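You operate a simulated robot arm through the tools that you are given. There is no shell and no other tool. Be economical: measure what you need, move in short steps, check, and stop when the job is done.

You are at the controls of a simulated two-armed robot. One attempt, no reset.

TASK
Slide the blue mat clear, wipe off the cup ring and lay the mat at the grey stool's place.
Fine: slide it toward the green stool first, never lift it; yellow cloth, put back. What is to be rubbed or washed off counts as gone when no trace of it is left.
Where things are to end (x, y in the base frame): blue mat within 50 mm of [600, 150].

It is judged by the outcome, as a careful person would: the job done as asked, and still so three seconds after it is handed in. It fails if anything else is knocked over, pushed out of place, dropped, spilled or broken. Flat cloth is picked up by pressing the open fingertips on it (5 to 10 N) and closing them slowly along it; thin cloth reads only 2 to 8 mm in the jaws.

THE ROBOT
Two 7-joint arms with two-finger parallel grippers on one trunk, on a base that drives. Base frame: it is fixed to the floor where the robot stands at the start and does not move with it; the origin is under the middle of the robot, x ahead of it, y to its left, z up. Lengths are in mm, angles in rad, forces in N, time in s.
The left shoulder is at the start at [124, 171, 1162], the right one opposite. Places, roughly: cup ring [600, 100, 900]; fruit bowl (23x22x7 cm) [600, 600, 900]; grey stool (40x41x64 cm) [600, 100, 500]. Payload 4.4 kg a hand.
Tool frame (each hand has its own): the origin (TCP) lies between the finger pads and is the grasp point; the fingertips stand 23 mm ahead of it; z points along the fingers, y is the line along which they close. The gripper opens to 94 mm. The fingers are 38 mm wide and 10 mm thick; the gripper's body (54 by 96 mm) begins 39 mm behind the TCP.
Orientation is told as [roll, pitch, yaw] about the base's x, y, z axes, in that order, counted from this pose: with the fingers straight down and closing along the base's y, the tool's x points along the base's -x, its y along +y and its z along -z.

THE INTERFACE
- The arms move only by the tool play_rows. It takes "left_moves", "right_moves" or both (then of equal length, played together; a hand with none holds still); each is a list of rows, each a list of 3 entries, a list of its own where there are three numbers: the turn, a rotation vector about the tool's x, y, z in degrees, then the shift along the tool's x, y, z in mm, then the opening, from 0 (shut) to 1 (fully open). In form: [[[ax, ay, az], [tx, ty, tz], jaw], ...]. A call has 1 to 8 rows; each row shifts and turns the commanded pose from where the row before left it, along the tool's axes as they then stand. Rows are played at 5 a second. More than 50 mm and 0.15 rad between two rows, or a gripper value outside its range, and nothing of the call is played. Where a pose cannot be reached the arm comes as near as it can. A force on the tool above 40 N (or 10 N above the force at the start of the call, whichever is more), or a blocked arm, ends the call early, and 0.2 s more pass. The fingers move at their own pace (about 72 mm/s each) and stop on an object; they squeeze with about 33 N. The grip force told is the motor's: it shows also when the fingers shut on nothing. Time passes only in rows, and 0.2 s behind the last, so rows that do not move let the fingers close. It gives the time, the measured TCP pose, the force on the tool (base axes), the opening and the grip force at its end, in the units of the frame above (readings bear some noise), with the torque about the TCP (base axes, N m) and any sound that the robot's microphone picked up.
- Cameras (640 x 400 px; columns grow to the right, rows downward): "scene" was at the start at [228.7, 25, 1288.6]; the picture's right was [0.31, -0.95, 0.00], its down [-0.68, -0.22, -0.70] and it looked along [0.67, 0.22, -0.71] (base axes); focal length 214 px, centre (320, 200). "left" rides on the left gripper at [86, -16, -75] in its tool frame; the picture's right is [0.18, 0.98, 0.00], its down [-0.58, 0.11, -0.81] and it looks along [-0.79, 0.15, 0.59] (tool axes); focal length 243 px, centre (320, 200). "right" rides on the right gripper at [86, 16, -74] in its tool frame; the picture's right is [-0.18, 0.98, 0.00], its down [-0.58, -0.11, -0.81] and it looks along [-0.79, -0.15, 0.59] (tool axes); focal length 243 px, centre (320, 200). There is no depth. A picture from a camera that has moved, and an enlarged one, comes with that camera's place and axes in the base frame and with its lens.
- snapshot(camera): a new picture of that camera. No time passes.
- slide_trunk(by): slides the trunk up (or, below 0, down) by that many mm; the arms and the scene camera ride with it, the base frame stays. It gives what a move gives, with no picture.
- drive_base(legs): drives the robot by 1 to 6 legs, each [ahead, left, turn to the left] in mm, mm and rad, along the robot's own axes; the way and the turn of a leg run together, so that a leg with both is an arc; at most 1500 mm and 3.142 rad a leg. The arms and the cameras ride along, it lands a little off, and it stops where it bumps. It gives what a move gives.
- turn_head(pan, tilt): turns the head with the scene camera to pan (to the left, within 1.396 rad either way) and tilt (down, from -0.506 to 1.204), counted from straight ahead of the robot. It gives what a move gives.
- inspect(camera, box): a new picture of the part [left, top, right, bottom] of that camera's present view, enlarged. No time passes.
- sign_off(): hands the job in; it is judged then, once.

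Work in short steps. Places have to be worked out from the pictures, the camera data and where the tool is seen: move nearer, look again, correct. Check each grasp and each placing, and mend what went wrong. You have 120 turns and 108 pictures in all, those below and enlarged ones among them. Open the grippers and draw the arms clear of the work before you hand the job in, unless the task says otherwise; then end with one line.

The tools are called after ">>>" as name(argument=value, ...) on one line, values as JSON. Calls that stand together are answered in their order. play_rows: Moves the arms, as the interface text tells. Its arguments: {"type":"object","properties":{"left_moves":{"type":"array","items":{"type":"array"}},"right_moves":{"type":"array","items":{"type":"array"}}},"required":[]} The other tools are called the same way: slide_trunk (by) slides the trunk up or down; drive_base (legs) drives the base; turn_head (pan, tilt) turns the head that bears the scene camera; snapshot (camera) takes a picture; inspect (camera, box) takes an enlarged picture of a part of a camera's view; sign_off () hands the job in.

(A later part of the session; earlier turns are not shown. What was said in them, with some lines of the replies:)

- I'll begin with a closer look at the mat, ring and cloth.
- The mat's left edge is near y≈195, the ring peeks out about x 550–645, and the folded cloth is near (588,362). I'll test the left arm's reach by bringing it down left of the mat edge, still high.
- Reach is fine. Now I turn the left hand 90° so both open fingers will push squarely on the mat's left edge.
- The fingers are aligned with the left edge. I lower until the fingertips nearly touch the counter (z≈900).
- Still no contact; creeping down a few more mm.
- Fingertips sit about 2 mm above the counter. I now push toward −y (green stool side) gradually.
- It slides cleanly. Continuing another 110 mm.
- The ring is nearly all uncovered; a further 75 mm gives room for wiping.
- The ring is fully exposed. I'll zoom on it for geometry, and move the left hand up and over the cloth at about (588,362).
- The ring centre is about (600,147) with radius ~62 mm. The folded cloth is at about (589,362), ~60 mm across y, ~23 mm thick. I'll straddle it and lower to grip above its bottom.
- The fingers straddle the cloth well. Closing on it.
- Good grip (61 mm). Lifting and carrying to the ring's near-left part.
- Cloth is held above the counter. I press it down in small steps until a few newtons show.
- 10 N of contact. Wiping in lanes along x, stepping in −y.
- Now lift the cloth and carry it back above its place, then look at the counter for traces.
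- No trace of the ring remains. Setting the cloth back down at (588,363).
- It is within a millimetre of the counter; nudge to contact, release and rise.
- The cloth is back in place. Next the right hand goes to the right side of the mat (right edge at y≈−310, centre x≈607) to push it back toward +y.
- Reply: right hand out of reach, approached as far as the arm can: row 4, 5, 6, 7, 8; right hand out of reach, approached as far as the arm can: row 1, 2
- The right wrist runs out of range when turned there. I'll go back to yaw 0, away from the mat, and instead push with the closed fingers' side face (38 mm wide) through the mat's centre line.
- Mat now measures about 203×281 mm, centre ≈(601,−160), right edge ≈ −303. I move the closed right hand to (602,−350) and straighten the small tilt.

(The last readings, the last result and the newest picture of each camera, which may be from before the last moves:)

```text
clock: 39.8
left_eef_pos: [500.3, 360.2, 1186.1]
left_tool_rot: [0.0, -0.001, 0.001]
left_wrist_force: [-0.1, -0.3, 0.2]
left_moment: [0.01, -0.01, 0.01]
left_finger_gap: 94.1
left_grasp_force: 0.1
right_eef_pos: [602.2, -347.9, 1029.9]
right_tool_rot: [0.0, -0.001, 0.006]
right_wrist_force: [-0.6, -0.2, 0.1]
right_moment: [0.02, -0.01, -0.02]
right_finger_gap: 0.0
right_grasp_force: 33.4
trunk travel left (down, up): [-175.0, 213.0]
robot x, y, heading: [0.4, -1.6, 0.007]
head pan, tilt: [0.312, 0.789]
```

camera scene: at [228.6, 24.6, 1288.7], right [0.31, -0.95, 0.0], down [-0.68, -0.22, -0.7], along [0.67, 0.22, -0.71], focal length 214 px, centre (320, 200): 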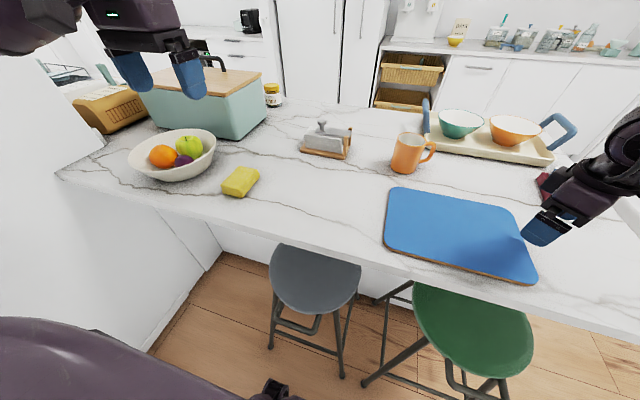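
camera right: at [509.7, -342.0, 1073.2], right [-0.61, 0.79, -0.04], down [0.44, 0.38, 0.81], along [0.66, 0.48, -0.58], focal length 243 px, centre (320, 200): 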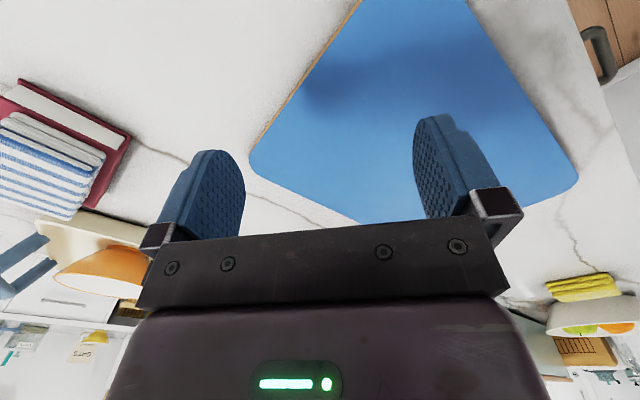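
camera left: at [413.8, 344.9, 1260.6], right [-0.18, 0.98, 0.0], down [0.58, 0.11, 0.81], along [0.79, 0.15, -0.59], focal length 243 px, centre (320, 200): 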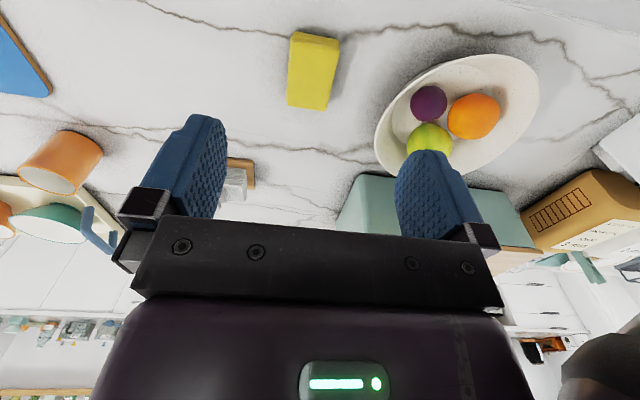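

Now lowering beside the mat to the same height used before (TCP z≈925).

>>> play_rows(right_moves=[[[0, 0, 0], [0, 0, 30], 0], [[0, 0, 0], [0, 0, 30], 0], [[0, 0, 0], [0, 0, 25], 0], [[0, 0, 0], [0, 0, 12], 0], [[0, 0, 0], [0, 0, 5], 0], [[0, 0, 0], [0, 0, 2.5], 0], [[0, 0, 0], [0, 0, 0], 0]])

>>> snapshot(camera="right")

>>> inspect(camera="scene", box=[365, 165, 565, 295])

```text
clock: 41.4
left_eef_pos: [499.7, 361.0, 1187.0]
left_tool_rot: [-0.001, 0.0, 0.0]
left_wrist_force: [-0.9, 0.9, 0.3]
left_moment: [-0.04, 0.0, 0.02]
left_finger_gap: 93.9
left_grasp_force: 0.3
right_eef_pos: [602.1, -348.8, 924.6]
right_tool_rot: [0.001, 0.001, 0.004]
right_wrist_force: [0.3, 0.2, 0.0]
right_moment: [-0.02, 0.01, -0.03]
right_finger_gap: 0.3
right_grasp_force: 33.1
trunk travel left (down, up): [-175.0, 213.0]
robot x, y, heading: [1.3, -0.4, -0.0]
head pan, tilt: [0.312, 0.789]
```

```text
78 pictures are left
camera right: at [515.6, -332.8, 1001.0], right [0.18, 0.98, 0.0], down [0.58, -0.11, 0.81], along [0.79, -0.14, -0.59], focal length 243 px, centre (320, 200)
```

right: 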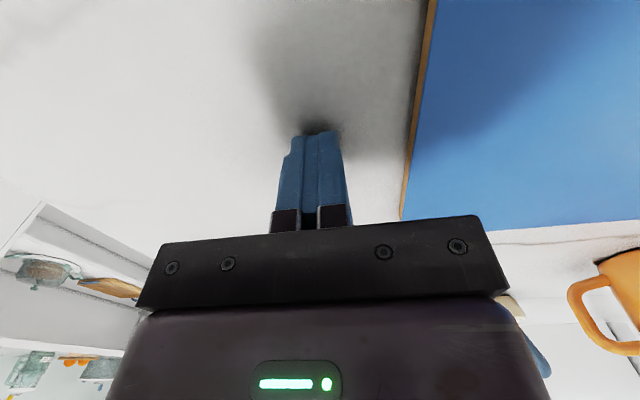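

```text
3.08 times, centred on (465, 230) of scene
camera zoom: at [228.7, 25.0, 1288.6], right [0.31, -0.95, 0.0], down [-0.68, -0.22, -0.7], along [0.67, 0.22, -0.71], focal length 660 px, centre (-126, 108)
```

zoom: 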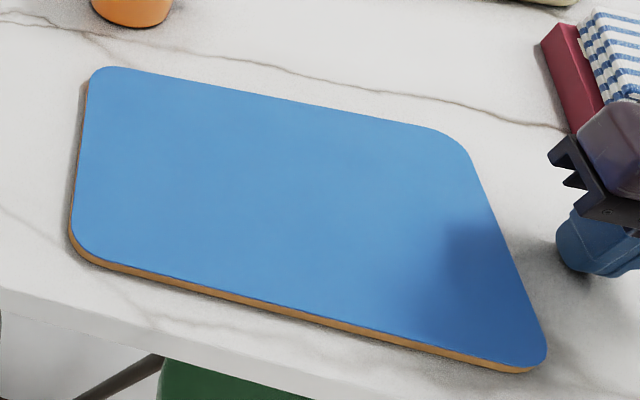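

In position. Pushing +y gently, first 90 mm, then check for rotation.

>>> play_rows(right_moves=[[[0, 0, 0], [0, 13, 0], 0], [[0, 0, 0], [0, 13, 0], 0], [[0, 0, 0], [0, 10, 0], 0], [[0, 0, 0], [0, 10, 0], 0], [[0, 0, 0], [0, 10, 0], 0], [[0, 0, 0], [0, 12, 0], 0], [[0, 0, 0], [0, 12, 0], 0], [[0, 0, 0], [0, 10, 0], 0]])

>>> snapshot(camera="right")

>>> snapshot(camera="scene")

```text
clock: 43.2
left_eef_pos: [499.2, 359.9, 1186.5]
left_tool_rot: [-0.001, -0.001, 0.0]
left_wrist_force: [-0.6, -0.2, 0.6]
left_moment: [-0.03, 0.0, 0.0]
left_finger_gap: 94.0
left_grasp_force: 0.0
right_eef_pos: [601.4, -259.3, 924.9]
right_tool_rot: [-0.001, -0.001, 0.006]
right_wrist_force: [-0.7, 0.3, 0.1]
right_moment: [-0.04, -0.01, -0.01]
right_finger_gap: 0.0
right_grasp_force: 32.6
trunk travel left (down, up): [-175.0, 213.0]
robot x, y, heading: [-1.0, -0.9, 0.001]
head pan, tilt: [0.312, 0.789]
```

```text
76 pictures are left
camera right: at [514.6, -242.4, 1000.2], right [0.18, 0.98, 0.0], down [0.58, -0.11, 0.81], along [0.79, -0.14, -0.59], focal length 243 px, centre (320, 200)
```

right: 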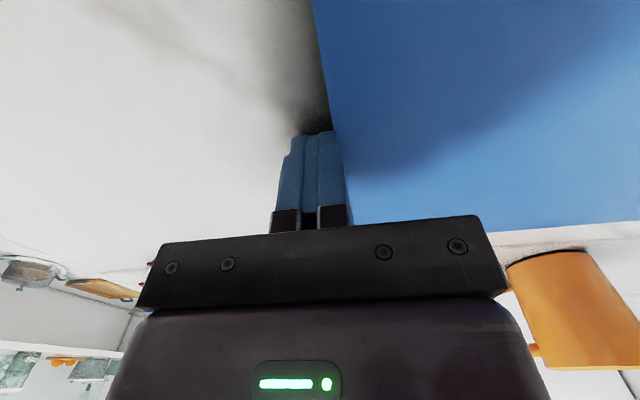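

```text
75 pictures are left
camera scene: at [228.8, 25.1, 1288.6], right [0.31, -0.95, 0.0], down [-0.68, -0.22, -0.7], along [0.67, 0.22, -0.71], focal length 214 px, centre (320, 200)
```

scene: 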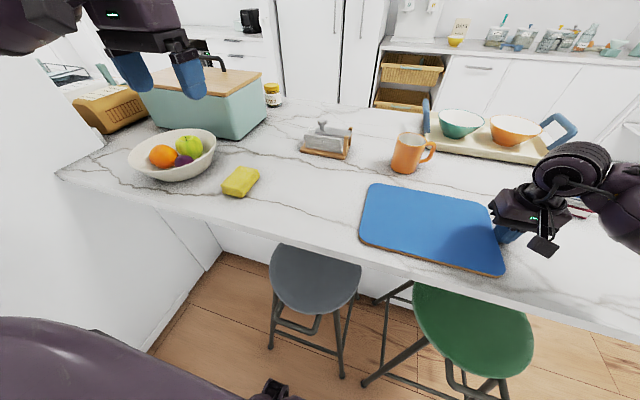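

It slides straight. Continuing 112 mm.

>>> play_rows(right_moves=[[[0, 0, 0], [0, 14, 0], 0], [[0, 0, 0], [0, 14, 0], 0], [[0, 0, 0], [0, 14, 0], 0], [[0, 0, 0], [0, 14, 0], 0], [[0, 0, 0], [0, 14, 0], 0], [[0, 0, 0], [0, 14, 0], 0], [[0, 0, 0], [0, 14, 0], 0], [[0, 0, 0], [0, 14, 0], 0]])

>>> snapshot(camera="scene")

```text
clock: 45.0
left_eef_pos: [499.3, 361.0, 1186.8]
left_tool_rot: [0.0, -0.001, 0.0]
left_wrist_force: [0.0, -0.5, -0.3]
left_moment: [0.04, 0.01, 0.0]
left_finger_gap: 94.0
left_grasp_force: 0.0
right_eef_pos: [600.0, -146.5, 925.0]
right_tool_rot: [0.0, 0.0, 0.006]
right_wrist_force: [-0.1, -1.0, -0.3]
right_moment: [-0.01, 0.02, -0.03]
right_finger_gap: 0.0
right_grasp_force: 32.7
trunk travel left (down, up): [-175.0, 213.0]
robot x, y, heading: [-2.2, -1.3, -0.01]
head pan, tilt: [0.312, 0.789]
```

```text
74 pictures are left
camera scene: at [228.8, 25.3, 1288.6], right [0.31, -0.95, 0.0], down [-0.68, -0.22, -0.7], along [0.67, 0.22, -0.71], focal length 214 px, centre (320, 200)
```

scene: 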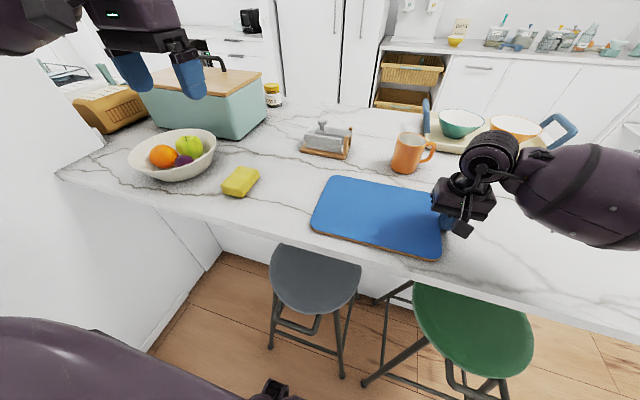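

Going well; continuing toward the final place (TCP y≈−2), leaving the cloth (y≥331) untouched.

>>> play_rows(right_moves=[[[0, 0, 0], [0, 13, 0], 0], [[0, 0, 0], [0, 13, 0], 0], [[0, 0, 0], [0, 13, 0], 0], [[0, 0, 0], [0, 13, 0], 0], [[0, 0, 0], [0, 13, 0], 0], [[0, 0, 0], [0, 13, 0], 0], [[0, 0, 0], [0, 13, 0], 0], [[0, 0, 0], [0, 13, 0], 0]])

>>> snapshot(camera="scene")

```text
clock: 46.8
left_eef_pos: [499.3, 359.2, 1186.6]
left_tool_rot: [0.0, 0.0, -0.001]
left_wrist_force: [0.3, 0.4, -0.1]
left_moment: [0.01, 0.02, 0.0]
left_finger_gap: 94.2
left_grasp_force: 0.1
right_eef_pos: [601.5, -43.7, 924.0]
right_tool_rot: [0.0, 0.001, 0.003]
right_wrist_force: [0.8, -0.1, -0.6]
right_moment: [0.02, -0.04, -0.01]
right_finger_gap: 0.0
right_grasp_force: 32.7
trunk travel left (down, up): [-175.0, 213.0]
robot x, y, heading: [-0.3, -0.6, 0.001]
head pan, tilt: [0.312, 0.789]
```

```text
73 pictures are left
camera scene: at [228.7, 25.3, 1288.6], right [0.31, -0.95, 0.0], down [-0.68, -0.22, -0.7], along [0.67, 0.22, -0.71], focal length 214 px, centre (320, 200)
```

scene: 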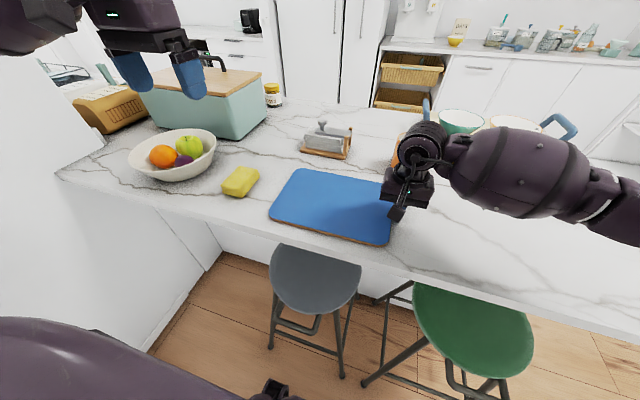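

Mat centre is about y≈105 now; the last 43 mm, then back off and rise.

>>> play_rows(right_moves=[[[0, 0, 0], [0, 12, 0], 0], [[0, 0, 0], [0, 12, 0], 0], [[0, 0, 0], [0, 10, 0], 0], [[0, 0, 0], [0, 8, 0], 0], [[0, 0, 0], [0, 0, 0], 0], [[0, 0, 0], [0, -25, 0], 0], [[0, 0, 0], [0, -10, -40], 0], [[0, 0, 0], [0, -10, -40], 0.5]])

>>> play_rows(right_moves=[[[0, 0, 0], [25, -25, -30], 1], [[0, 0, 0], [25, -25, -30], 1], [[0, 0, 0], [25, -25, -30], 1], [[0, 0, 0], [25, -20, -30], 1], [[0, 0, 0], [30, -10, -20], 1], [[0, 0, 0], [0, 0, 0], 1]])

>>> snapshot(camera="scene")

>>> inspect(camera="scene", box=[210, 140, 410, 265])

```text
clock: 48.6
left_eef_pos: [499.5, 359.6, 1187.5]
left_tool_rot: [0.0, -0.001, 0.001]
left_wrist_force: [0.1, -0.7, -0.7]
left_moment: [0.0, -0.01, -0.02]
left_finger_gap: 94.1
left_grasp_force: 0.1
right_eef_pos: [600.3, -47.1, 1005.7]
right_tool_rot: [0.0, -0.001, 0.005]
right_wrist_force: [-0.1, -0.5, -0.1]
right_moment: [-0.02, -0.02, 0.01]
right_finger_gap: 47.0
right_grasp_force: 0.0
trunk travel left (down, up): [-175.0, 213.0]
robot x, y, heading: [-3.1, -1.3, -0.001]
head pan, tilt: [0.312, 0.789]
```

```text
clock: 50.0
left_eef_pos: [500.1, 359.7, 1185.9]
left_tool_rot: [0.0, 0.0, 0.0]
left_wrist_force: [0.1, 0.5, -0.9]
left_moment: [0.0, -0.01, 0.0]
left_finger_gap: 93.7
left_grasp_force: 0.0
right_eef_pos: [470.5, -149.8, 1146.3]
right_tool_rot: [0.001, 0.001, 0.002]
right_wrist_force: [0.2, -0.6, 0.9]
right_moment: [0.03, 0.0, 0.02]
right_finger_gap: 94.0
right_grasp_force: 0.1
trunk travel left (down, up): [-175.0, 213.0]
robot x, y, heading: [2.7, -1.6, -0.003]
head pan, tilt: [0.312, 0.789]
```

```text
72 pictures are left
camera scene: at [229.2, 25.1, 1288.4], right [0.31, -0.95, 0.0], down [-0.68, -0.22, -0.7], along [0.67, 0.22, -0.71], focal length 214 px, centre (320, 200)
```

scene: 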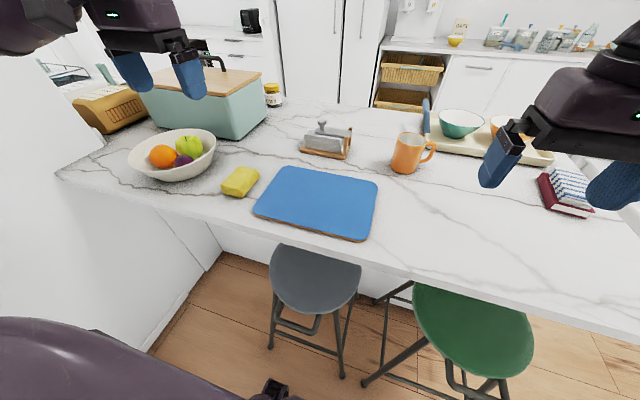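

```text
3.20 times, centred on (310, 202) of scene
camera zoom: at [229.2, 25.1, 1288.4], right [0.31, -0.95, 0.0], down [-0.68, -0.22, -0.7], along [0.67, 0.22, -0.71], focal length 686 px, centre (352, 192)
```

zoom: 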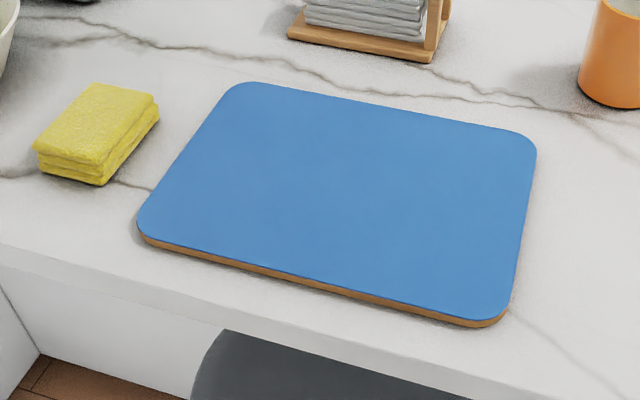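

The mat's centre measures about (595,145), flat and straight. The cloth is back in its spot, nothing else has moved, and both arms are open and clear, so I'm handing in.

>>> sign_off()

```text
The job is handed in.
```

The job is handed in: I slid the mat toward the green stool without lifting it and wiped the cup ring off with no trace left. The yellow cloth is back where it was, and the mat lies at the grey stool's place at about (595, 145), within the 50 mm allowed.
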